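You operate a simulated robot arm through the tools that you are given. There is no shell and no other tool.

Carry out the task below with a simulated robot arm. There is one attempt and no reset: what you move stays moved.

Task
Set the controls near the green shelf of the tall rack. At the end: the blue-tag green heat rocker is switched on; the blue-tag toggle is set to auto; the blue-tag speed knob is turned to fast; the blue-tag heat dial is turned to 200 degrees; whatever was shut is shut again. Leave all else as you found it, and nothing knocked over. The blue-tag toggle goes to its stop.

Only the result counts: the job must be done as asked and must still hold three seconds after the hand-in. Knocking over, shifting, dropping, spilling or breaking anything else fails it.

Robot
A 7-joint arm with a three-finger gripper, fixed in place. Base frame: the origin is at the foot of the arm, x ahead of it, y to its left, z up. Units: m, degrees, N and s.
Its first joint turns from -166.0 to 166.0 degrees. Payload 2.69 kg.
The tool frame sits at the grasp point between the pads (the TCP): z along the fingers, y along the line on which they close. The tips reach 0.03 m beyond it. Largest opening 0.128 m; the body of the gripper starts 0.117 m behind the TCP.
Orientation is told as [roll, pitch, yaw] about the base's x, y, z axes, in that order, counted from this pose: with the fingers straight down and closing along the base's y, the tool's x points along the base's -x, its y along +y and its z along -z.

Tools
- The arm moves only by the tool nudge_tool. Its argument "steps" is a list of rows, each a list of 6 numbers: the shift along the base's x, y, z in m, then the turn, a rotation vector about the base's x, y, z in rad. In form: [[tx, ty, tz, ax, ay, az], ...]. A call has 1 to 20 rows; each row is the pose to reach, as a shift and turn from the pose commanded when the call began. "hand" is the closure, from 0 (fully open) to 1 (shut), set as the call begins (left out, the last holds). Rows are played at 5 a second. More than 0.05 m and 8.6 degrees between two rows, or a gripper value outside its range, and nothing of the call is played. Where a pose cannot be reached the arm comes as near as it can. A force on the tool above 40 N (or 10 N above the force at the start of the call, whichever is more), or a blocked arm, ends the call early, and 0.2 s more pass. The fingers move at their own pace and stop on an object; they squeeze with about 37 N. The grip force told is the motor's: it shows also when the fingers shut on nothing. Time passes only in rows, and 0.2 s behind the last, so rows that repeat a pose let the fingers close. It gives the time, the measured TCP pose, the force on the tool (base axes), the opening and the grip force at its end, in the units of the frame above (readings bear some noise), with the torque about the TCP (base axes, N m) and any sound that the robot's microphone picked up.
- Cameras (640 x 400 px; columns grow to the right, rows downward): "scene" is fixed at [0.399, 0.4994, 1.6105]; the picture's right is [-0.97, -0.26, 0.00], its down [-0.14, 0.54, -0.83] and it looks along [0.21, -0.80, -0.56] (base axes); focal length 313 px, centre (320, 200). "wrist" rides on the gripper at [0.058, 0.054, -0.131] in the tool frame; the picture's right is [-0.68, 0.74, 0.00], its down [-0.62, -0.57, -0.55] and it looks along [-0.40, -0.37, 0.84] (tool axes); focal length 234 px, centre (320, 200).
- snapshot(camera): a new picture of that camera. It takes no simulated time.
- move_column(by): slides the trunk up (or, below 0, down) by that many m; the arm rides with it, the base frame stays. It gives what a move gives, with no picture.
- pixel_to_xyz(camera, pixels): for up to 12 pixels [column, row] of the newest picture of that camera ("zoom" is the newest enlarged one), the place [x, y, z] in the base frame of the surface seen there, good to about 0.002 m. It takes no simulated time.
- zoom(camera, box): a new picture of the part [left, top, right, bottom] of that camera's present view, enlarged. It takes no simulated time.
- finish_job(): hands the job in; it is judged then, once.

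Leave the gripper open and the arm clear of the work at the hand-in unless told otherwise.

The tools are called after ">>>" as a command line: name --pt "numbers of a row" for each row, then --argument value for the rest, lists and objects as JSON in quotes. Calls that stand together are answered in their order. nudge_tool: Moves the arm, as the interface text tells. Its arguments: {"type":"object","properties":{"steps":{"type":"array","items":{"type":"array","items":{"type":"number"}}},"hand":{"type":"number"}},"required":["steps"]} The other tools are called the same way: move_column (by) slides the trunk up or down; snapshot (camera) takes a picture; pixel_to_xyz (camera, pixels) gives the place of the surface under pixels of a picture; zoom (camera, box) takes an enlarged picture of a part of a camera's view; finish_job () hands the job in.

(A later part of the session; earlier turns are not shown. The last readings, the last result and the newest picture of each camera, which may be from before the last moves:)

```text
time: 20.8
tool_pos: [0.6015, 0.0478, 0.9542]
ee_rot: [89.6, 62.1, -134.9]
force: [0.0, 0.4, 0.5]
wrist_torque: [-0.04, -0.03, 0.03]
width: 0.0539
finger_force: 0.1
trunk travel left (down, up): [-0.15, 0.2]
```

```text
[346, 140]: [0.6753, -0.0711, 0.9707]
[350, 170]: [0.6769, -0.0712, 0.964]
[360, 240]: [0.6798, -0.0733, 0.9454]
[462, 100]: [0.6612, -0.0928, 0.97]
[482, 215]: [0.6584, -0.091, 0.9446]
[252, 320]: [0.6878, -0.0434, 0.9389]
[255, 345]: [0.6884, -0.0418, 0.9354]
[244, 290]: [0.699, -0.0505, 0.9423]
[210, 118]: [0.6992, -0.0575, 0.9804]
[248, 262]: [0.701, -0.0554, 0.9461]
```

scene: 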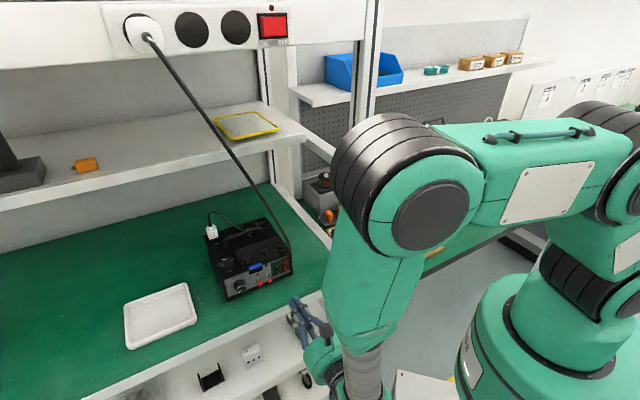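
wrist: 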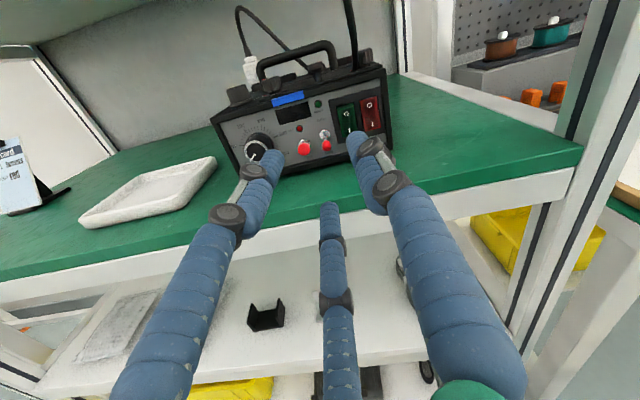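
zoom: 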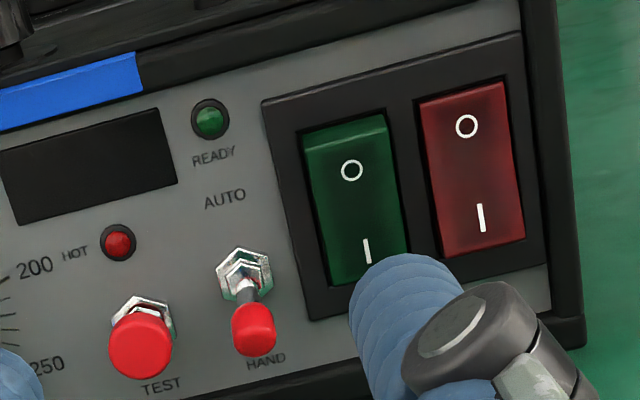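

The O face is at n≈-0.527, so stopping the tips at about -0.523 leaves a gap. I'll slide the lower finger in under the toggle cap.

>>> nudge_tool --pt "0.02 -0.0215 -0.0015 0 0 0" --pt "0.04 -0.0425 -0.0015 0 0 0" --pt "0.055 -0.058 -0.0015 0 0 0" --pt "0.0635 -0.067 -0.0015 0 0 0" --pt "0.07 -0.0738 -0.0015 0 0 0"

>>> snapshot --camera "wrist"

>>> zoom --camera "scene" --box '[220, 230, 320, 310]'

>>> zoom --camera "wrist" --box '[220, 80, 400, 220]'

```text
time: 22.0
tool_pos: [0.6728, -0.0276, 0.9523]
ee_rot: [89.5, 62.1, -134.9]
force: [0.0, 0.5, -1.1]
wrist_torque: [-0.02, 0.01, 0.0]
width: 0.0541
finger_force: 0.0
trunk travel left (down, up): [-0.15, 0.2]
```

```text
taken
```

wrist: 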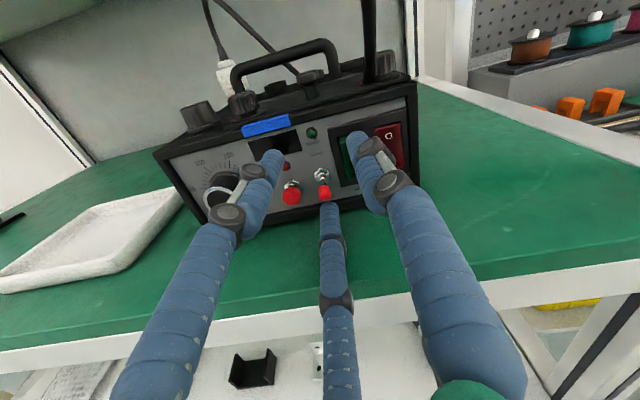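

```text
5.00 times, centred on (270, 270) of scene
```

zoom: 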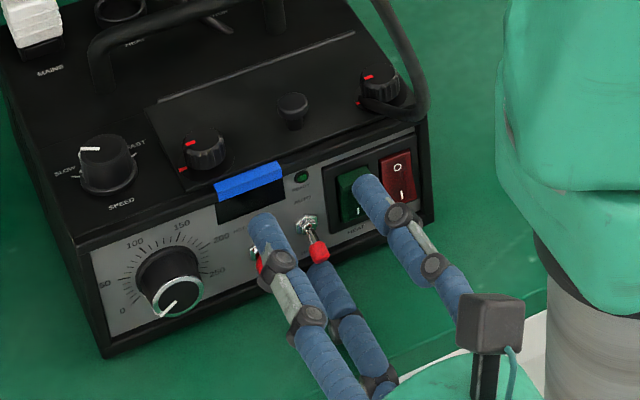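

```text
2.86 times, centred on (310, 150) of wrist
```

zoom: 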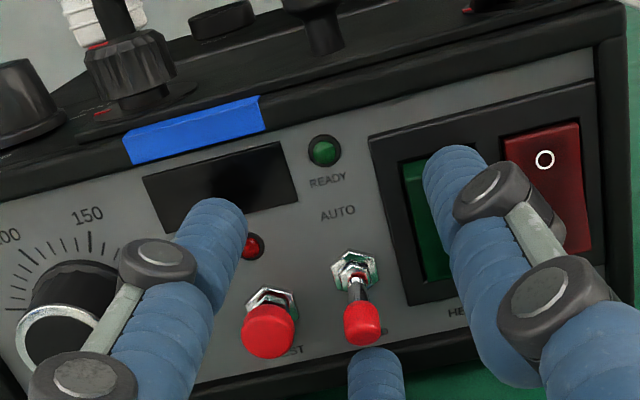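

The lower finger sits right under the red cap. I'll raise it in small steps and watch force and sound.

>>> nudge_tool --pt "0 0 0.003 0 0 0" --pt "0 0 0.006 0 0 0" --pt "0 0 0.009 0 0 0" --pt "0 0 0.012 0 0 0" --pt "0 0 0.015 0 0 0" --pt "0 0 0.018 0 0 0"

>>> zoom --camera "wrist" --box '[220, 80, 400, 220]'

>>> zoom --camera "scene" --box '[220, 230, 320, 310]'

```text
time: 23.4
tool_pos: [0.6724, -0.0268, 0.9708]
ee_rot: [89.5, 62.2, -135.0]
force: [0.6, -0.5, 0.0]
wrist_torque: [-0.01, 0.04, 0.02]
width: 0.054
finger_force: 0.1
trunk travel left (down, up): [-0.15, 0.2]
heard: click
```

```text
2.86 times, centred on (310, 150) of wrist
```

zoom: 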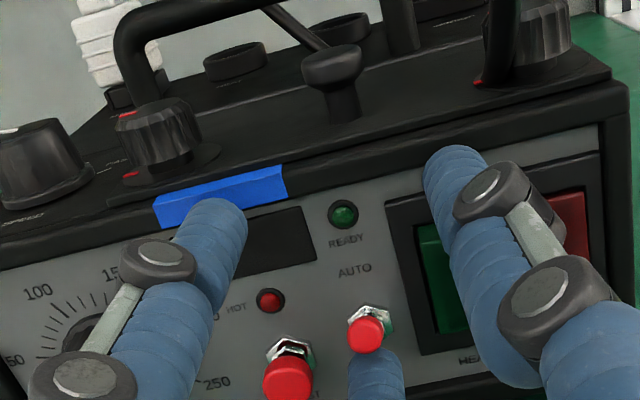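

```text
5.00 times, centred on (270, 270) of scene
```

zoom: 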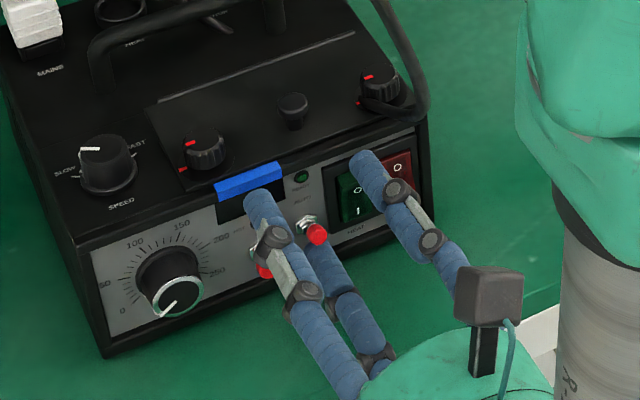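

It clicked and flipped. I'll raise a bit more to make sure the lever is against its stop.

>>> nudge_tool --pt "0 0 0.002 0 0 0" --pt "0 0 0.004 0 0 0" --pt "0 0 0.006 0 0 0" --pt "0 0 0.008 0 0 0" --pt "0 0 0.01 0 0 0"

>>> zoom --camera "wrist" --box '[220, 80, 400, 220]'

```text
time: 24.6
tool_pos: [0.672, -0.026, 0.9799]
ee_rot: [89.2, 62.0, -135.2]
force: [-1.1, -2.7, -21.8]
wrist_torque: [0.31, 0.45, -0.05]
width: 0.0681
finger_force: 10.2
trunk travel left (down, up): [-0.15, 0.2]
```

```text
2.86 times, centred on (310, 150) of wrist
```

zoom: 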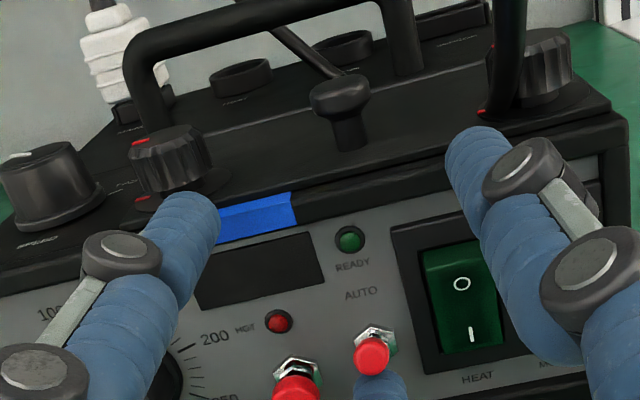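

There's 22 N down on the tool, so the lever is against its stop. I'll drop away and back out along the normal.

>>> nudge_tool --pt "0 0 -0.005 0 0 0" --pt "0 0 -0.012 0 0 0" --pt "-0.02 0.02 -0.013 0 0 0" --pt "-0.045 0.045 -0.013 0 0 0" --pt "-0.07 0.07 -0.01 0 0 0" --pt "-0.095 0.095 0 0 0 0"

>>> snapshot --camera "wrist"

>>> zoom --camera "wrist" --box '[210, 40, 400, 180]'

>>> zoom --camera "scene" --box '[215, 240, 295, 300]'

```text
time: 26.0
tool_pos: [0.5751, 0.0698, 0.9817]
ee_rot: [89.5, 62.0, -135.2]
force: [0.4, 0.0, 0.8]
wrist_torque: [-0.02, 0.01, 0.0]
width: 0.0539
finger_force: 0.1
trunk travel left (down, up): [-0.15, 0.2]
```

```text
taken
```

wrist: 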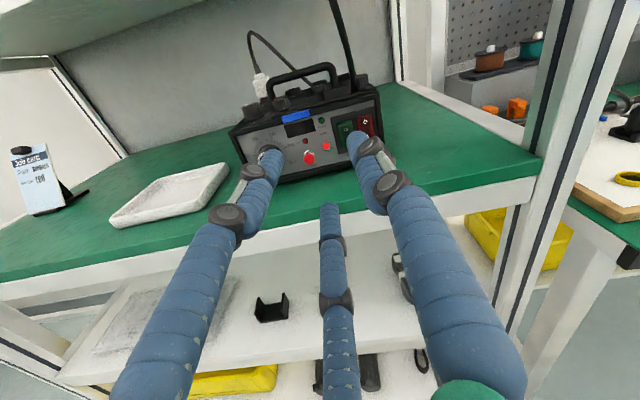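

```text
2.86 times, centred on (305, 110) of wrist
```

zoom: 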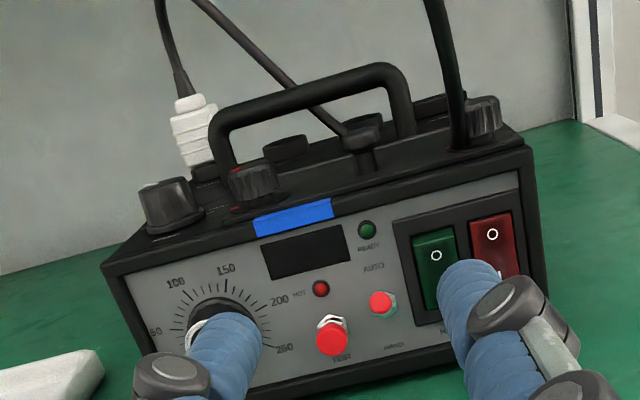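

```text
6.67 times, centred on (255, 270) of scene
```

zoom: 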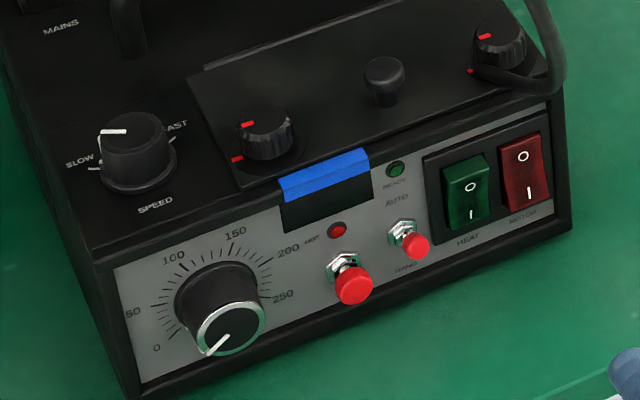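

The device hasn't moved (same pixels), HEAT is on and the toggle is up. I'll verify the toggle's cap height.

>>> pixel_to_xyz --camera "zoom" --pixels '[[415, 246], [415, 237], [420, 255], [408, 235]]'

```text
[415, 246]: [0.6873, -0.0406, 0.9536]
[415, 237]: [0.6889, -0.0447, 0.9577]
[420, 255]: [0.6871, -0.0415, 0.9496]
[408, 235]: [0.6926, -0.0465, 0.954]
```

The toggle cap has risen from about 0.937 to 0.954, so it's up at AUTO. Next is the heat dial: I'll set the finger opening to about 46 mm and stage on its axis at u=-0.536, z=0.951, about 45 mm short of its face.

>>> nudge_tool --pt "0.03 0.005 -0.008 0 0 0" --pt "0.06 0.005 -0.016 0 0 0" --pt "0.09 0.003 -0.024 0 0 0" --pt "0.115 -0.002 -0.031 0 0 0" --pt "0.115 -0.002 -0.031 0 0 0" --hand 0.64

>>> snapshot --camera "wrist"

>>> snapshot --camera "scene"

```text
time: 27.2
tool_pos: [0.6903, 0.0659, 0.9484]
ee_rot: [89.4, 62.1, -135.0]
force: [0.2, -0.2, 0.3]
wrist_torque: [-0.01, 0.0, -0.02]
width: 0.0459
finger_force: 0.0
trunk travel left (down, up): [-0.15, 0.2]
```

```text
taken
```

wrist: 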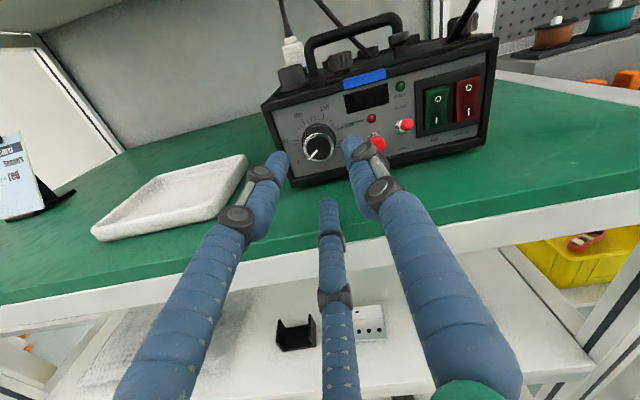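

```text
taken
```

scene: 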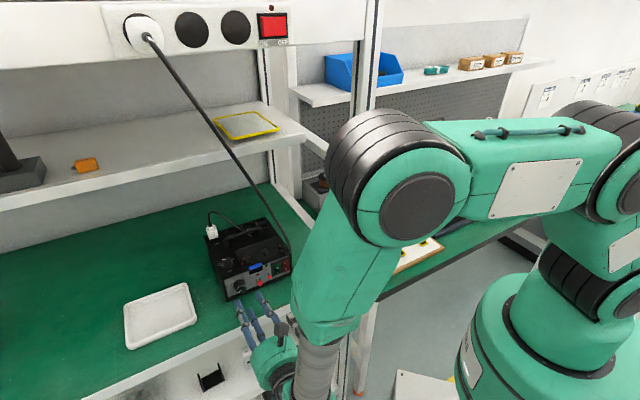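

The forearm now leans over the post; I'll check its distance from the post and cable before rehearsing the turn.

>>> pixel_to_xyz --camera "scene" --pixels '[[335, 180], [320, 250], [300, 310], [280, 330], [265, 370], [300, 370], [370, 150], [415, 210], [350, 130], [330, 350]]'

>>> zoom --camera "wrist" --box '[240, 60, 420, 200]'

```text
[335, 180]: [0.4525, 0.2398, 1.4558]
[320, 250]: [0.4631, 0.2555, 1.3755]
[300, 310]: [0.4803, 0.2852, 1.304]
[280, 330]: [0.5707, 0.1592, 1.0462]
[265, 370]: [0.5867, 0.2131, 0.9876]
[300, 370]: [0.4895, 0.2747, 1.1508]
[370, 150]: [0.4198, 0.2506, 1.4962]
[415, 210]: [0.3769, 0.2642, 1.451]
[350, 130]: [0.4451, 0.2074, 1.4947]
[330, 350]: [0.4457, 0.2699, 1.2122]
```

```text
2.86 times, centred on (330, 130) of wrist
```

zoom: 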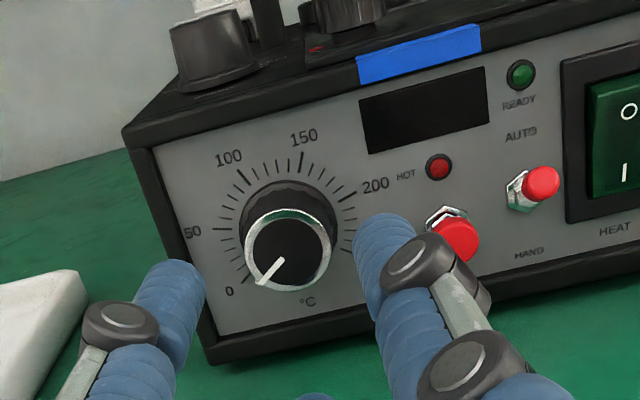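

The arm keeps ample clearance. I'll measure the dial face and ticks precisely in this zoom.

>>> pixel_to_xyz --camera "zoom" --pixels '[[288, 252], [250, 240], [327, 255], [292, 213], [284, 288], [263, 283], [281, 262], [244, 280], [345, 196], [300, 165], [237, 172], [222, 230]]'

```text
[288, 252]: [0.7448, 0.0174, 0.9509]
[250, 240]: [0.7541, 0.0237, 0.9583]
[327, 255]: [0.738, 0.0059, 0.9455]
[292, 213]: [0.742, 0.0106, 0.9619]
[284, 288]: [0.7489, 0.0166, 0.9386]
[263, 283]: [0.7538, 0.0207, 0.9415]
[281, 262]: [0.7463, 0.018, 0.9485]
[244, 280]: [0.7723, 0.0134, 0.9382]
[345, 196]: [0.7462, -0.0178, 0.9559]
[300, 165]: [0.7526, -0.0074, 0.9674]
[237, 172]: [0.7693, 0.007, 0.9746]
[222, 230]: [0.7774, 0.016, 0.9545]
```

The dial centre averages u=-0.537, z=0.951. Before gripping, I'll rehearse the clockwise roll in the air here, checking for reach limits.

>>> nudge_tool --pt "0.001 0.001 0.0025 0.1 -0.1 0" --pt "0.0016 0.0016 0.0025 0.2 -0.2 0" --pt "0.0016 0.0016 0.0025 0.3 -0.3 0" --pt "0.0016 0.0016 0.0025 0.4 -0.4 0" --pt "0.0016 0.0016 0.0025 0.5 -0.5 0" --pt "0.0016 0.0016 0.0025 0.6 -0.6 0" --pt "0.0016 0.0016 0.0025 0.7 -0.7 0" --pt "0.0016 0.0016 0.0025 0.8 -0.8 0" --pt "0.0016 0.0016 0.0025 0.9 -0.9 0" --pt "0.0016 0.0016 0.0025 1.0 -1.0 0" --pt "0.0016 0.0016 0.0025 1.1 -1.1 0" --pt "0.0016 0.0016 0.0025 1.2 -1.2 0" --pt "0.0016 0.0016 0.0025 1.3 -1.3 0" --pt "0.0016 0.0016 0.0025 1.4 -1.4 0" --pt "0.0016 0.0016 0.0025 1.5 -1.5 0" --pt "0.0016 0.0016 0.0025 1.6 -1.6 0" --pt "0.0016 0.0016 0.0025 1.7 -1.7 0" --pt "0.0016 0.0016 0.0025 1.8 -1.8 0" --pt "0.0016 0.0016 0.0025 1.9 -1.9 0"

>>> nudge_tool --pt "0 0 0 0.1 -0.1 0" --pt "0 0 0 0.2 -0.2 0" --pt "0 0 0 0.3 -0.3 0"

>>> snapshot --camera "scene"

```text
time: 31.2
tool_pos: [0.6932, 0.0694, 0.9529]
ee_rot: [-90.5, -36.2, 45.0]
force: [-0.1, -0.6, -0.2]
wrist_torque: [0.04, -0.01, 0.05]
width: 0.0463
finger_force: 0.0
trunk travel left (down, up): [-0.15, 0.2]
```

```text
time: 32.0
tool_pos: [0.694, 0.0689, 0.9534]
ee_rot: [-90.6, -60.4, 45.0]
force: [0.2, -0.1, -0.8]
wrist_torque: [0.01, 0.03, 0.0]
width: 0.0462
finger_force: 0.0
trunk travel left (down, up): [-0.15, 0.2]
```

```text
taken
```

scene: 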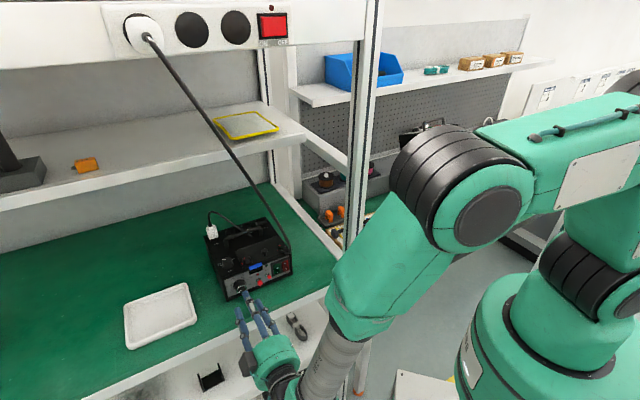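

The roll reached a pitch reading of -60° with no limit. I'll test a little further, then wind back.

>>> nudge_tool --pt "0 0 0 0.1 -0.1 0" --pt "0 0 0 0.2 -0.2 0" --pt "0 0 0 0.3 -0.3 0"

>>> nudge_tool --pt "0 0 0 -0.1 0.1 0" --pt "0 0 0 -0.2 0.2 0" --pt "0 0 0 -0.3 0.3 0" --pt "0 0 0 -0.4 0.4 0" --pt "0 0 0 -0.5 0.5 0" --pt "0 0 0 -0.6 0.6 0" --pt "0 0 0 -0.7 0.7 0" --pt "0 0 0 -0.8 0.8 0" --pt "0 0 0 -0.9 0.9 0" --pt "0 0 0 -1.0 1.0 0" --pt "0 0 0 -1.1 1.1 0" --pt "0 0 0 -1.2 1.2 0" --pt "0 0 0 -1.3 1.3 0" --pt "0 0 0 -1.4 1.4 0" --pt "0 0 0 -1.5 1.5 0" --pt "0 0 0 -1.6 1.6 0" --pt "0 0 0 -1.7 1.7 0" --pt "0 0 0 -1.8 1.8 0" --pt "0 0 0 -1.9 1.9 0" --pt "0 0 0 -2.0 2.0 0"

```text
time: 32.8
tool_pos: [0.6945, 0.0686, 0.951]
ee_rot: [-90.6, -84.8, 45.0]
force: [0.4, 0.4, -0.5]
wrist_torque: [0.0, 0.0, 0.0]
width: 0.0462
finger_force: 0.0
trunk travel left (down, up): [-0.15, 0.2]
```

```text
time: 37.0
tool_pos: [0.693, 0.0677, 0.9518]
ee_rot: [-90.6, 77.4, 45.1]
force: [-0.1, -0.1, -0.4]
wrist_torque: [0.02, -0.05, 0.02]
width: 0.0463
finger_force: 0.1
trunk travel left (down, up): [-0.15, 0.2]
```

There's enough roll: from 77° to -85° and more. I'll wind back to a pitch reading of about 130° as the start of the turn.

>>> nudge_tool --pt "0 0 0 -0.1 0.1 0" --pt "0 0 0 -0.2 0.2 0" --pt "0 0 0 -0.3 0.3 0" --pt "0 0 0 -0.4 0.4 0" --pt "0 0 0 -0.5 0.5 0" --pt "0 0 0 -0.57 0.57 0" --pt "0 0 0 -0.643 0.643 0" --pt "0 0 0 -0.643 0.643 0"

>>> snapshot --camera "wrist"

>>> zoom --camera "wrist" --box '[240, 60, 420, 200]'

```text
time: 38.8
tool_pos: [0.6931, 0.0688, 0.9528]
ee_rot: [89.5, 50.4, -135.1]
force: [-0.3, -0.7, 0.3]
wrist_torque: [-0.01, 0.03, -0.03]
width: 0.046
finger_force: 0.1
trunk travel left (down, up): [-0.15, 0.2]
```

```text
taken
```

wrist: 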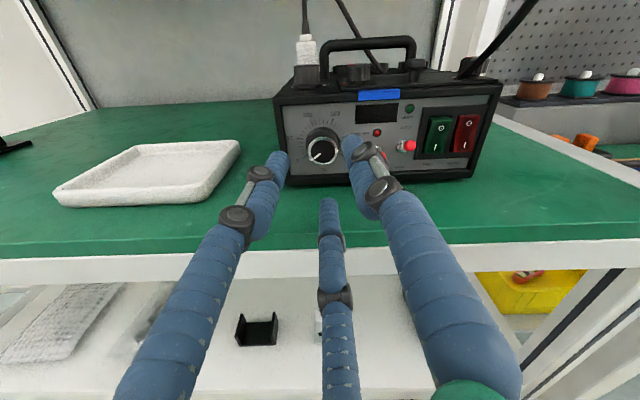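

```text
2.86 times, centred on (330, 130) of wrist
```

zoom: 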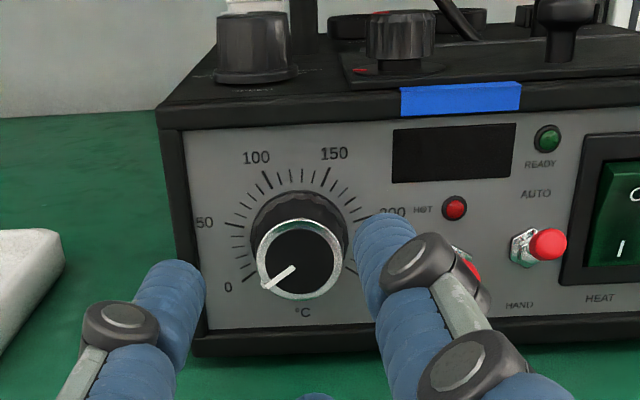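

The dial is centred between the fingers. I'll advance about 57 mm so the fingers straddle it, staying about 10 mm off the panel.

>>> nudge_tool --pt "0.012 -0.013 -0.001 0 0 0" --pt "0.022 -0.024 -0.0015 0 0 0" --pt "0.031 -0.033 -0.0015 0 0 0" --pt "0.0395 -0.0417 -0.0015 0 0 0" --pt "0.0395 -0.0417 -0.0015 0 0 0"

>>> snapshot --camera "wrist"

>>> zoom --camera "wrist" --box '[240, 60, 420, 220]'

>>> zoom --camera "scene" --box '[200, 250, 290, 320]'

```text
time: 40.0
tool_pos: [0.7325, 0.0273, 0.95]
ee_rot: [89.4, 50.5, -135.1]
force: [-0.6, 0.3, 1.0]
wrist_torque: [-0.01, 0.0, 0.0]
width: 0.0461
finger_force: 0.1
trunk travel left (down, up): [-0.15, 0.2]
```

```text
taken
```

wrist: 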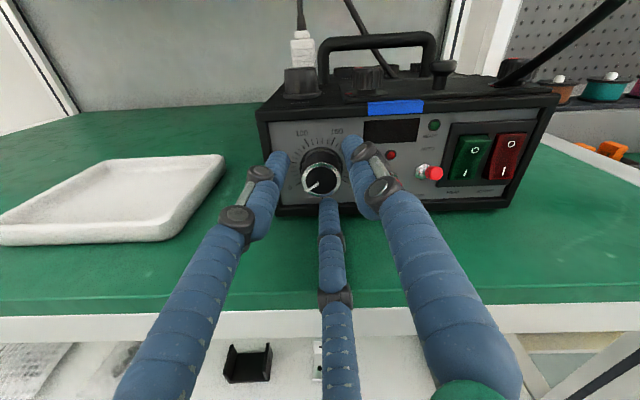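

```text
2.50 times, centred on (330, 140) of wrist
```

zoom: 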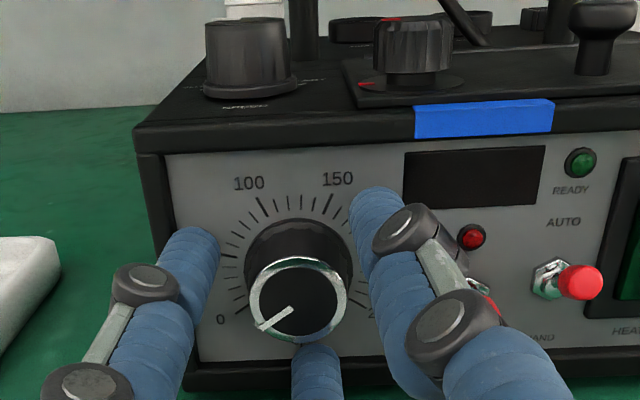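

```text
5.71 times, centred on (245, 285) of scene
```

zoom: 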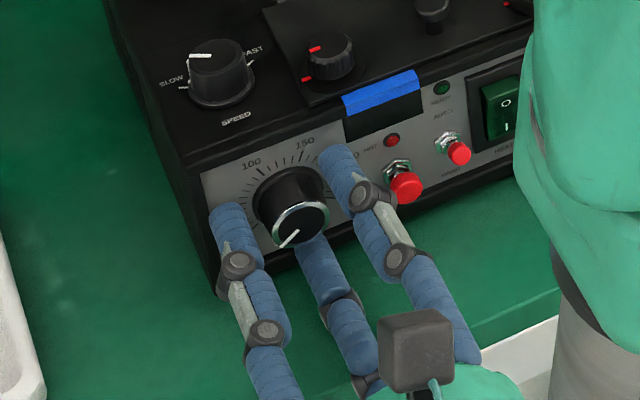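

The fingers straddle the dial neatly. I'll close on it.

>>> nudge_tool --pt "0 0 0 0 0 0" --pt "0 0 0 0 0 0" --pt "0 0 0 0 0 0" --pt "0 0 0 0 0 0" --hand 1

>>> zoom --camera "wrist" --box '[240, 60, 420, 220]'

```text
time: 41.0
tool_pos: [0.7349, 0.026, 0.95]
ee_rot: [89.4, 50.5, -135.0]
force: [-1.1, -1.6, -4.7]
wrist_torque: [0.05, 0.07, -0.04]
width: 0.0286
finger_force: 44.7
trunk travel left (down, up): [-0.15, 0.2]
```

```text
2.50 times, centred on (330, 140) of wrist
```

zoom: 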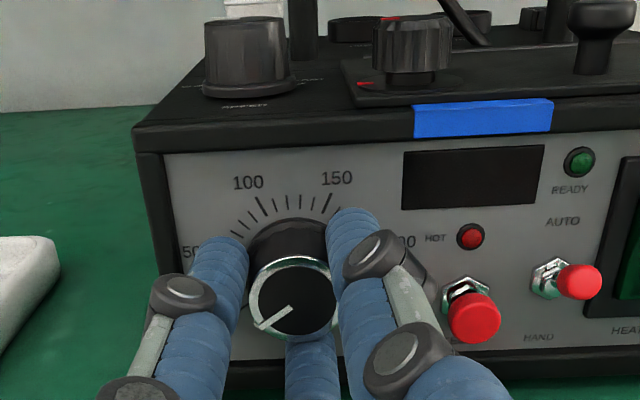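

The grip is good at 28.6 mm, with small side force. I'll turn clockwise by about 32° first and check that the pointer follows.

>>> nudge_tool --pt "0 0 0 0.1 -0.1 0" --pt "0 0 0 0.2 -0.2 0" --pt "0 0 0 0.3 -0.3 0" --pt "0 0 0 0.4 -0.4 0"

>>> zoom --camera "scene" --box '[200, 250, 290, 320]'

>>> zoom --camera "wrist" --box '[240, 60, 420, 220]'

```text
time: 42.0
tool_pos: [0.7341, 0.0271, 0.9512]
ee_rot: [89.2, 83.0, -135.2]
force: [7.4, -9.1, -3.5]
wrist_torque: [0.02, 0.05, 0.03]
width: 0.0286
finger_force: 44.9
trunk travel left (down, up): [-0.15, 0.2]
```

```text
5.71 times, centred on (245, 285) of scene
```

zoom: 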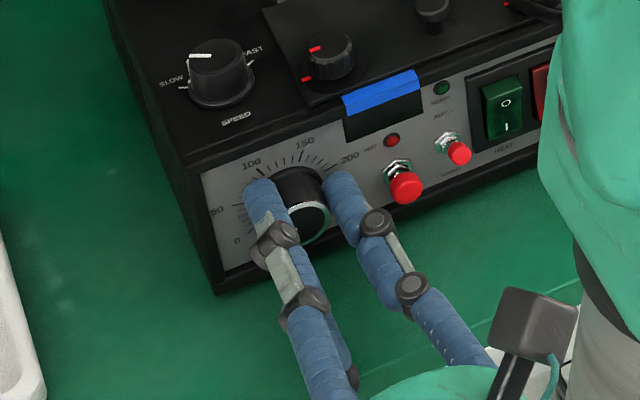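

```text
2.50 times, centred on (330, 140) of wrist
```

zoom: 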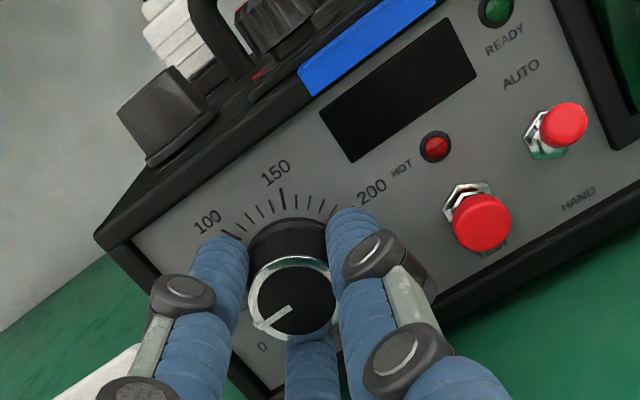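

The dial turns with the hand. I'll continue in stages.

>>> nudge_tool --pt "0 0 0 0.1 -0.1 0" --pt "0 0 0 0.2 -0.2 0" --pt "0 0 0 0.3 -0.3 0" --pt "0 0 0 0.4 -0.4 0" --pt "0 0 0 0.5 -0.5 0" --pt "0 0 0 0.6 -0.6 0" --pt "0 0 0 0.7 -0.7 0"

>>> zoom --camera "wrist" --box '[240, 60, 420, 220]'

```text
time: 43.6
tool_pos: [0.7328, 0.0269, 0.95]
ee_rot: [-90.4, 40.3, 45.0]
force: [6.7, -9.7, -8.5]
wrist_torque: [0.22, 0.16, -0.07]
width: 0.0283
finger_force: 45.0
trunk travel left (down, up): [-0.15, 0.2]
```

```text
2.50 times, centred on (330, 140) of wrist
```

zoom: 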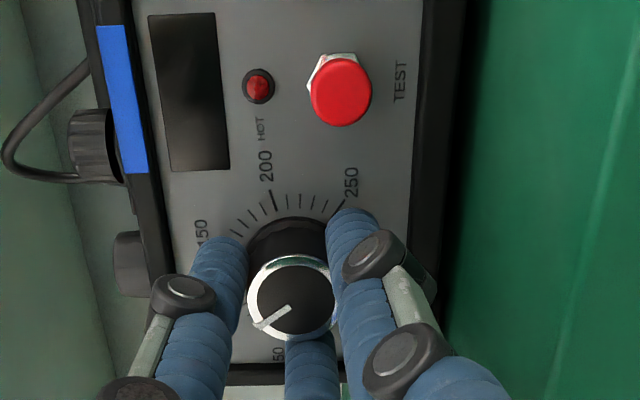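

The pointer has followed through about 89°. Continuing.

>>> nudge_tool --pt "0 0 0 0.1 -0.1 0" --pt "0 0 0 0.2 -0.2 0" --pt "0 0 0 0.3 -0.3 0" --pt "0 0 0 0.4 -0.4 0" --pt "0 0 0 0.5 -0.5 0" --pt "0 0 0 0.6 -0.6 0" --pt "0 0 0 0.7 -0.7 0"

>>> zoom --camera "wrist" --box '[240, 60, 420, 220]'

>>> zoom --camera "scene" --box '[200, 250, 290, 320]'

```text
time: 45.2
tool_pos: [0.7323, 0.027, 0.9506]
ee_rot: [-90.4, -16.4, 45.0]
force: [0.2, -6.9, -11.7]
wrist_torque: [0.31, 0.29, -0.05]
width: 0.0282
finger_force: 44.7
trunk travel left (down, up): [-0.15, 0.2]
```

```text
2.50 times, centred on (330, 140) of wrist
```

zoom: 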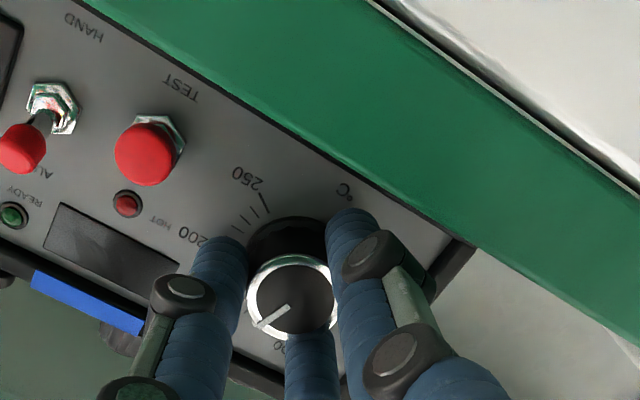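

```text
5.71 times, centred on (245, 285) of scene
```

zoom: 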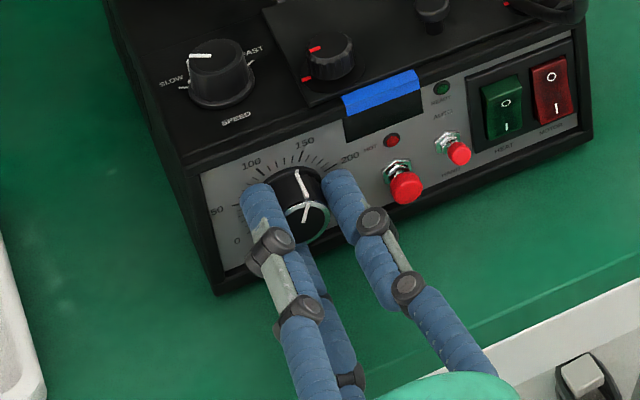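

The turn so far is 146°, and the pointer is near 147. I'll turn about 52° more, then measure.

>>> nudge_tool --pt "0 0 0 0.1 -0.1 0" --pt "0 0 0 0.2 -0.2 0" --pt "0 0 0 0.3 -0.3 0" --pt "0 0 0 0.4 -0.4 0" --pt "0 0 0 0.5 -0.5 0" --pt "0 0 0 0.58 -0.58 0" --pt "0 0 0 0.642 -0.642 0" --pt "0 0 0 0.642 -0.642 0"

>>> zoom --camera "wrist" --box '[250, 110, 400, 220]'

>>> zoom --camera "scene" --box '[225, 255, 275, 305]'

```text
time: 47.0
tool_pos: [0.733, 0.0267, 0.9504]
ee_rot: [-90.3, -68.4, 44.9]
force: [3.2, -5.5, -18.8]
wrist_torque: [0.41, 0.41, -0.12]
width: 0.0283
finger_force: 45.0
trunk travel left (down, up): [-0.15, 0.2]
```

```text
3.64 times, centred on (325, 165) of wrist
```

zoom: 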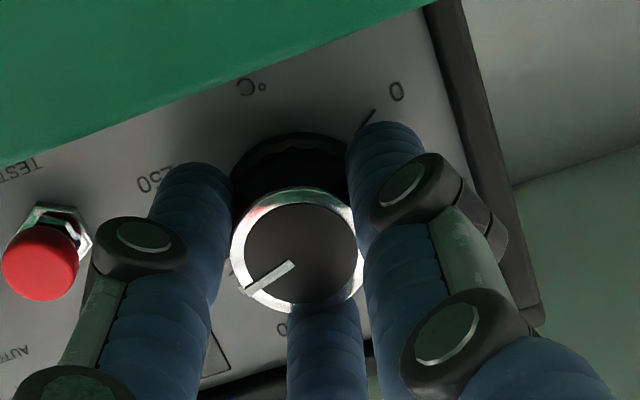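

```text
8.00 times, centred on (250, 280) of scene
```

zoom: 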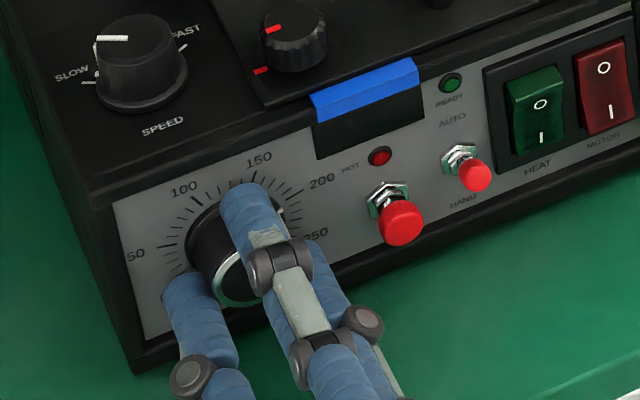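

The hand has turned 198°. I'll open slightly to see the pointer against the scale.

>>> nudge_tool --pt "0 0 0 0 0 0" --pt "0 0 0 0 0 0" --pt "0 0 0 0 0 0" --hand 0.64

>>> zoom --camera "wrist" --box '[250, 110, 400, 220]'

>>> zoom --camera "scene" --box '[225, 255, 275, 305]'

```text
time: 47.8
tool_pos: [0.733, 0.0278, 0.9525]
ee_rot: [-90.7, -68.4, 45.1]
force: [-0.2, 1.1, 0.5]
wrist_torque: [0.03, 0.01, 0.01]
width: 0.0461
finger_force: 0.1
trunk travel left (down, up): [-0.15, 0.2]
```

```text
3.64 times, centred on (325, 165) of wrist
```

zoom: 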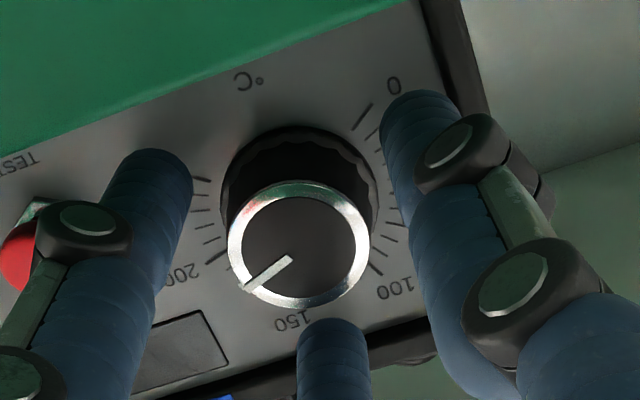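

```text
8.00 times, centred on (250, 280) of scene
```

zoom: 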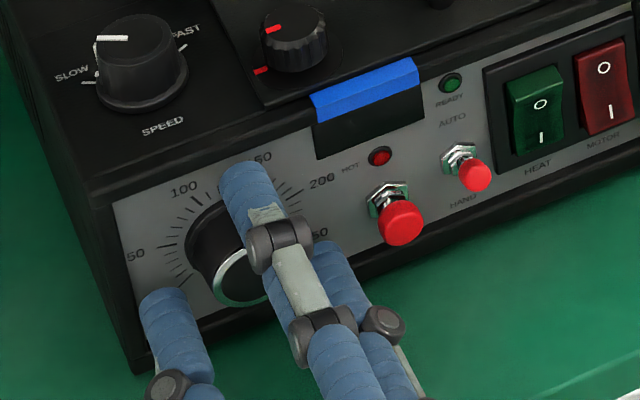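

I'll measure the pointer's ends on the dial face in the wrist view.

>>> zoom --camera "wrist" --box '[285, 140, 365, 200]'

```text
6.67 times, centred on (325, 170) of wrist
```

zoom: 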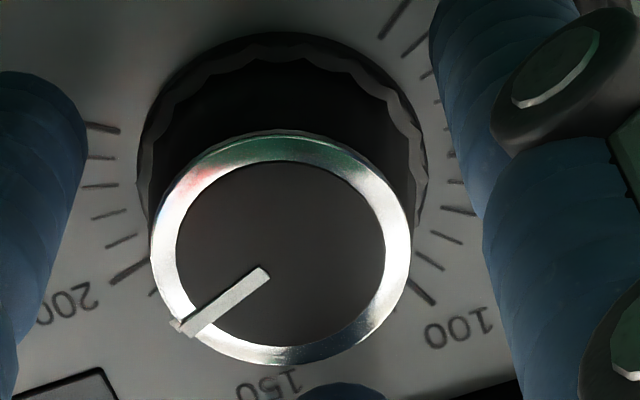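

>>> pixel_to_xyz --camera "zoom" --pixels '[[260, 276], [192, 326], [226, 301], [160, 250], [402, 250], [281, 140], [281, 355], [275, 255], [130, 273], [428, 295], [390, 25], [105, 129]]'

```text
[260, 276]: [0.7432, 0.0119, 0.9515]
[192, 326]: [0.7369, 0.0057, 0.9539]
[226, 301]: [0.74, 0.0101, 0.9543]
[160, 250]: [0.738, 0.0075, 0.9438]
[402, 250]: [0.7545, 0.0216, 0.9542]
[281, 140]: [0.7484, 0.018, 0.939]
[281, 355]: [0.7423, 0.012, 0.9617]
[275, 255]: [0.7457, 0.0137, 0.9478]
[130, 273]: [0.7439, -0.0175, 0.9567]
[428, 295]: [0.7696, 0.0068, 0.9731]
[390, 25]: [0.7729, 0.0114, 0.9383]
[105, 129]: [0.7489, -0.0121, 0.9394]
```

The pointer direction works out to about 15–16°, matching the 200 tick at about 15°. I'll back out and look with an unobstructed view.

>>> nudge_tool --pt "-0.012 0.012 0 0 0 0" --pt "-0.03 0.03 0 0 0 0" --pt "-0.055 0.055 0 0 0 0" --pt "-0.08 0.08 0 0 0 0"

>>> zoom --camera "scene" --box '[225, 255, 275, 305]'

>>> snapshot --camera "wrist"

```text
time: 48.8
tool_pos: [0.6528, 0.1075, 0.9516]
ee_rot: [-90.4, -68.4, 44.8]
force: [0.9, 0.1, -0.7]
wrist_torque: [-0.03, -0.03, -0.03]
width: 0.0461
finger_force: 0.1
trunk travel left (down, up): [-0.15, 0.2]
```

```text
8.00 times, centred on (250, 280) of scene
```

zoom: 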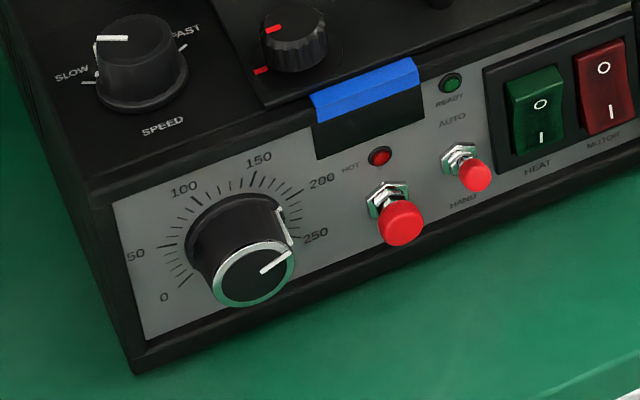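

```text
taken
```

wrist: 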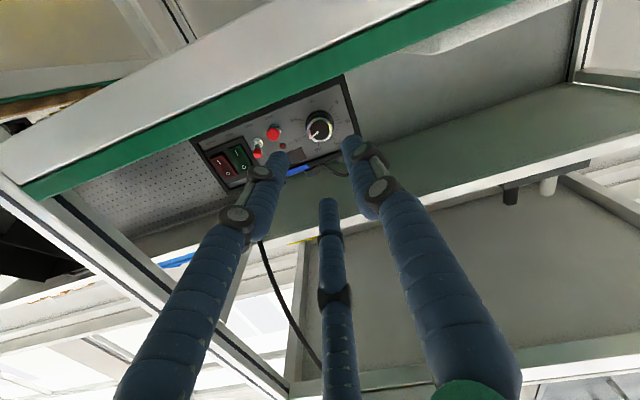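

>>> zoom --camera "wrist" --box '[280, 95, 360, 160]'

>>> zoom --camera "scene" --box '[235, 265, 270, 295]'

```text
6.15 times, centred on (320, 128) of wrist
```

zoom: 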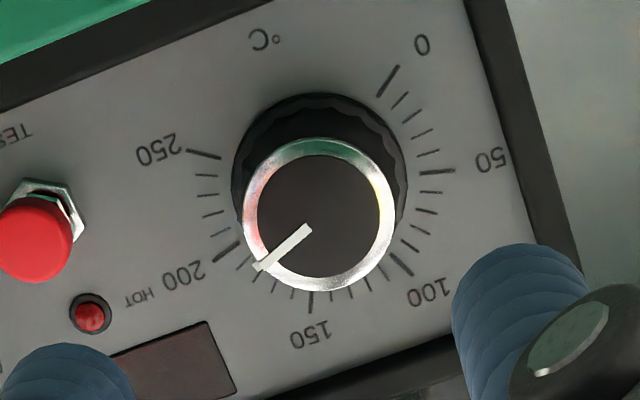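

```text
13.33 times, centred on (252, 280) of scene
```

zoom: 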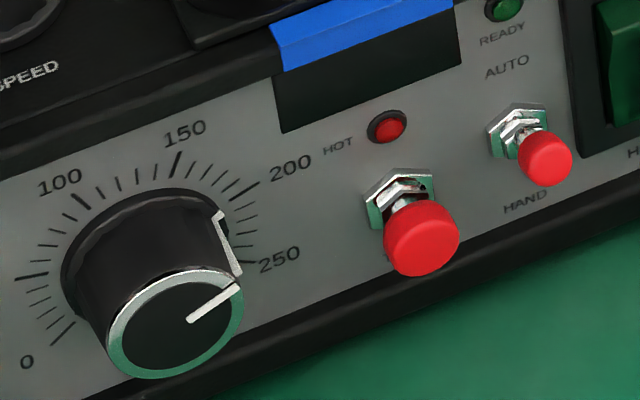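

The pointer sits at about 199–200 on the scale. Next is the speed knob on top, which needs the tool pointing down over the device. I'll look at the overhead bar's underside and at the knob's marks.

>>> pixel_to_xyz --camera "scene" --pixels '[[112, 61], [200, 53], [285, 45], [60, 68], [10, 68], [200, 5], [290, 5], [112, 66], [200, 58], [280, 49]]'

>>> zoom --camera "scene" --box '[218, 245, 258, 275]'

```text
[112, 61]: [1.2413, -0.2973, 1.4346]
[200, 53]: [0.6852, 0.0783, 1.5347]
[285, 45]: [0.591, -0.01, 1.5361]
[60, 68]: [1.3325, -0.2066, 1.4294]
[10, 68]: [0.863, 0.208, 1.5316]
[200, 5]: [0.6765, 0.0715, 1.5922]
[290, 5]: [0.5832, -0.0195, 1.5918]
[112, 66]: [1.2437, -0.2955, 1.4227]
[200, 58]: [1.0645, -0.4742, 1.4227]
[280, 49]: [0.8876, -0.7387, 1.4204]
```

```text
13.33 times, centred on (238, 260) of scene
```

zoom: 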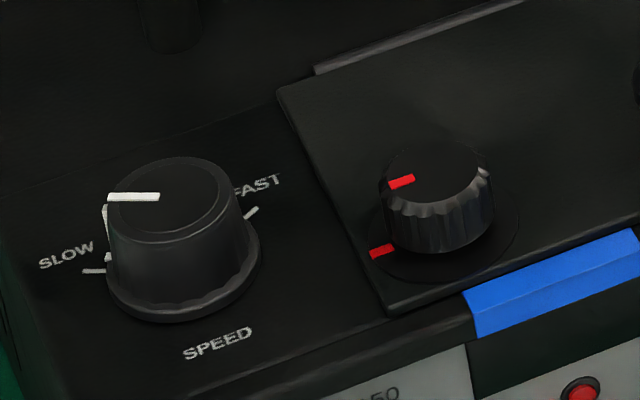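

The pointer is near SLOW, with the FAST tick at (250,213) on the right. I'll measure the knob's features.

>>> pixel_to_xyz --camera "zoom" --pixels '[[156, 197], [112, 197], [134, 197], [90, 271], [250, 213], [176, 165], [222, 205], [160, 230], [109, 210], [66, 256], [257, 185], [217, 343]]'

>>> pixel_to_xyz --camera "zoom" --pixels '[[107, 290], [258, 262], [185, 318], [104, 232], [106, 256], [440, 190], [380, 252], [400, 181], [430, 145], [290, 95]]'

```text
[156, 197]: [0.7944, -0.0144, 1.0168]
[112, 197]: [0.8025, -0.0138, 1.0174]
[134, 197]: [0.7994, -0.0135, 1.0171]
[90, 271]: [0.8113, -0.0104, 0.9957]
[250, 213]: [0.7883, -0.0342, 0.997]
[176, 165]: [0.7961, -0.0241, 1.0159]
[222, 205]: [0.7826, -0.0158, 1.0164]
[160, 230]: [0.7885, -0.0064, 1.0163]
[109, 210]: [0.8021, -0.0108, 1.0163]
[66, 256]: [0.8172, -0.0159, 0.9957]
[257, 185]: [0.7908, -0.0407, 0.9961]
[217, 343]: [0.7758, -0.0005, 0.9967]
```

```text
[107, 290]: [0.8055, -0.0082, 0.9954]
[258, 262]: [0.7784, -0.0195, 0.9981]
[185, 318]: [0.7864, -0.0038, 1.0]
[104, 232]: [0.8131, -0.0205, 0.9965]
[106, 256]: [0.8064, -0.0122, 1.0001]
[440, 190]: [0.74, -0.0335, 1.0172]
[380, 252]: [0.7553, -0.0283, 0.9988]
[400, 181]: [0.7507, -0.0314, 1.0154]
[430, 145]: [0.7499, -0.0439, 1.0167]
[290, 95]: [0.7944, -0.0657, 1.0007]
```

The knob centre is at about (0.792,-0.0145), top at z=1.017. The pointer is at about 5–12° (SLOW), FAST is at about -101°, so it needs roughly 113° clockwise seen from above. First I'll back right out of the rack and return to a safe pose in front.

>>> nudge_tool --pt "-0.03 0.02 0 0 0 0" --pt "-0.06 0.04 0.005 -0.05 0.05 0" --pt "-0.09 0.05 0.02 -0.1 0.1 0" --pt "-0.12 0.06 0.04 -0.16 0.16 0" --pt "-0.15 0.065 0.065 -0.22 0.22 0" --pt "-0.19 0.07 0.09 -0.289 0.289 0" --pt "-0.19 0.07 0.098 -0.289 0.289 0" --hand 1

```text
time: 50.4
tool_pos: [0.4613, 0.1773, 1.05]
ee_rot: [-90.6, -45.0, 45.0]
force: [-0.6, 0.5, 0.0]
wrist_torque: [0.01, -0.01, 0.0]
width: 0.0023
finger_force: 31.0
trunk travel left (down, up): [-0.15, 0.2]
```

Back at the staging pose. I'll now turn the tool down again, reversing the earlier path.

>>> nudge_tool --pt "0.0018 -0.018 0.0202 0.101 0.101 0" --pt "0.0036 -0.036 0.0404 0.202 0.202 0" --pt "0.0055 -0.054 0.0605 0.303 0.303 0" --pt "0.0073 -0.072 0.0807 0.404 0.404 0" --pt "0.009 -0.09 0.101 0.505 0.505 0" --pt "0.011 -0.108 0.121 0.606 0.606 0" --pt "0.0127 -0.126 0.141 0.707 0.707 0" --pt "0.0145 -0.144 0.161 0.808 0.808 0" --pt "0.0164 -0.162 0.182 0.909 0.909 0" --pt "0.018 -0.18 0.202 1.01 1.01 0" --pt "0.02 -0.2 0.222 1.1107 1.1107 0" --pt "0.02 -0.2 0.222 1.1107 1.1107 0"

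>>> snapshot --camera "scene"

>>> snapshot --camera "wrist"

>>> pixel_to_xyz --camera "scene" --pixels '[[357, 75], [365, 40], [350, 20], [340, 45], [420, 15], [450, 10], [480, 5]]'

```text
time: 53.0
tool_pos: [0.483, -0.0235, 1.2705]
ee_rot: [-0.5, 0.2, -0.1]
force: [0.5, 0.2, -0.1]
wrist_torque: [0.01, 0.04, 0.02]
width: 0.0021
finger_force: 31.4
trunk travel left (down, up): [-0.15, 0.2]
```

```text
taken
```

scene: 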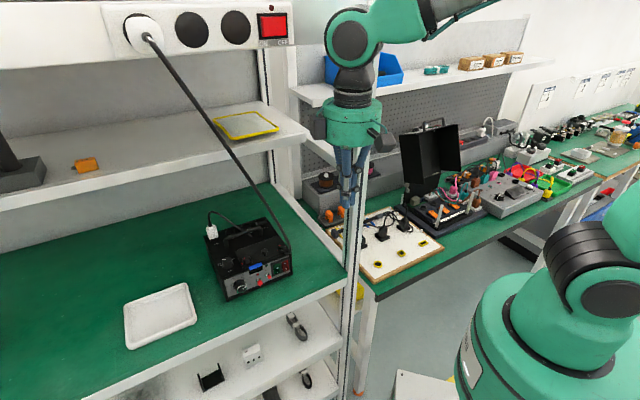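

```text
taken
```

wrist: 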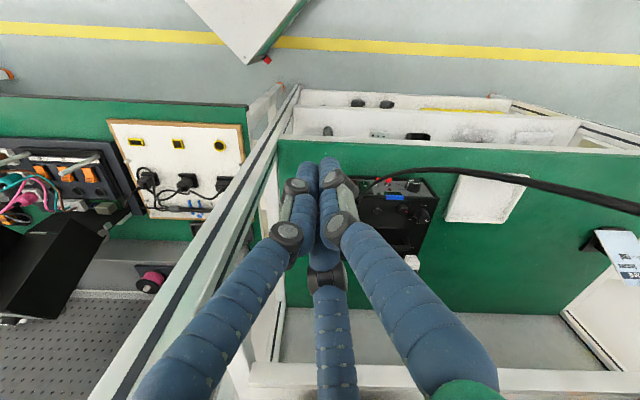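

```text
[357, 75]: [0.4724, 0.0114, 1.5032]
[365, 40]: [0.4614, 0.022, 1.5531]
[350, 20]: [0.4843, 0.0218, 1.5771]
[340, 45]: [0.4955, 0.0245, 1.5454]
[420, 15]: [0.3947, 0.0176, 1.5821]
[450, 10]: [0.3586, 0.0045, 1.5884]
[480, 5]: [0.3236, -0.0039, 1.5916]
```

The wrist joint is about 0.30 m above the TCP with the forearm at z≈1.6, level with the overhead bar (underside 1.534). I'll lower the trunk by 0.13 so the arm can pass under the bar. First I'll take a look at the knob from above.

>>> zoom --camera "wrist" --box '[395, 170, 445, 220]'

>>> move_column --by -0.13

>>> snapshot --camera "scene"

>>> pixel_to_xyz --camera "scene" --pixels '[[365, 70], [350, 55], [340, 75], [400, 60], [450, 50], [480, 40], [520, 20], [600, 330], [620, 280]]'

```text
8.00 times, centred on (420, 195) of wrist
```

zoom: 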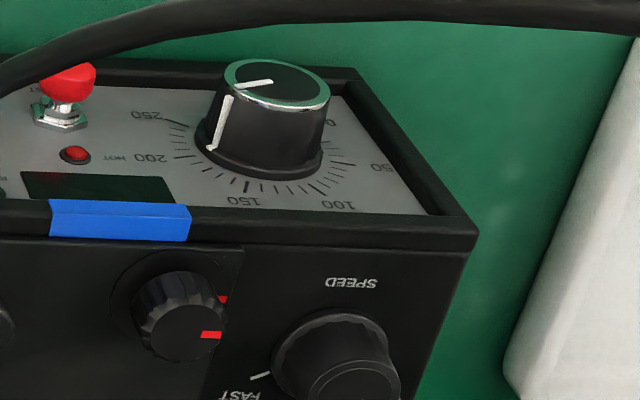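

```text
time: 54.6
tool_pos: [0.4833, -0.0227, 1.1415]
ee_rot: [-0.5, -0.1, 0.0]
force: [0.2, -0.7, -0.4]
wrist_torque: [0.03, -0.03, -0.02]
width: 0.002
finger_force: 31.4
trunk travel left (down, up): [-0.02, 0.33]
```

```text
taken
```

scene: 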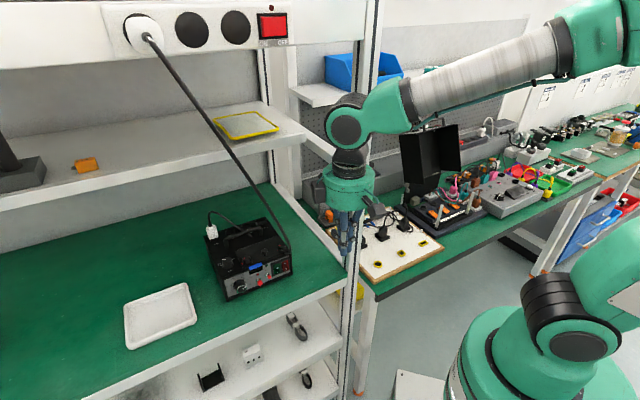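

```text
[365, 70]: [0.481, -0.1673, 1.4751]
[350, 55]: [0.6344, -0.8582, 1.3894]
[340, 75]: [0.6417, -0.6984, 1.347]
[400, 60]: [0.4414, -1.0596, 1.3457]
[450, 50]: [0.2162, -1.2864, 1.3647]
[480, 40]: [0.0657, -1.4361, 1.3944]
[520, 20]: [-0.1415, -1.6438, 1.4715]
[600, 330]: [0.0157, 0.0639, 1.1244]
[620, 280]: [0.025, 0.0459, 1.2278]
```

The skirt line on the heat dial points right at the 200 tick. The arm is now lower; I'll measure the forearm's height along its length.

>>> pixel_to_xyz --camera "scene" --pixels '[[345, 97], [345, 125], [385, 85], [385, 105], [410, 85], [450, 68], [500, 50], [500, 80], [565, 25], [600, 20], [555, 345], [540, 260]]'

```text
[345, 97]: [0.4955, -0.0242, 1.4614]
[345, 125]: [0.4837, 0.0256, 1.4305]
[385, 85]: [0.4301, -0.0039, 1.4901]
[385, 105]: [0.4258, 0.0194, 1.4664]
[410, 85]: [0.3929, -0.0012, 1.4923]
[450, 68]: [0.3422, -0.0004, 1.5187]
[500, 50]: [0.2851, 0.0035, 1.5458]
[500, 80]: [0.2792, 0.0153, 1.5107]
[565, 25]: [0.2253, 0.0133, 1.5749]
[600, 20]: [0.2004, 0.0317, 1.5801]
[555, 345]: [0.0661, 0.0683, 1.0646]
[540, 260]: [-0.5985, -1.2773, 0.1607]
```

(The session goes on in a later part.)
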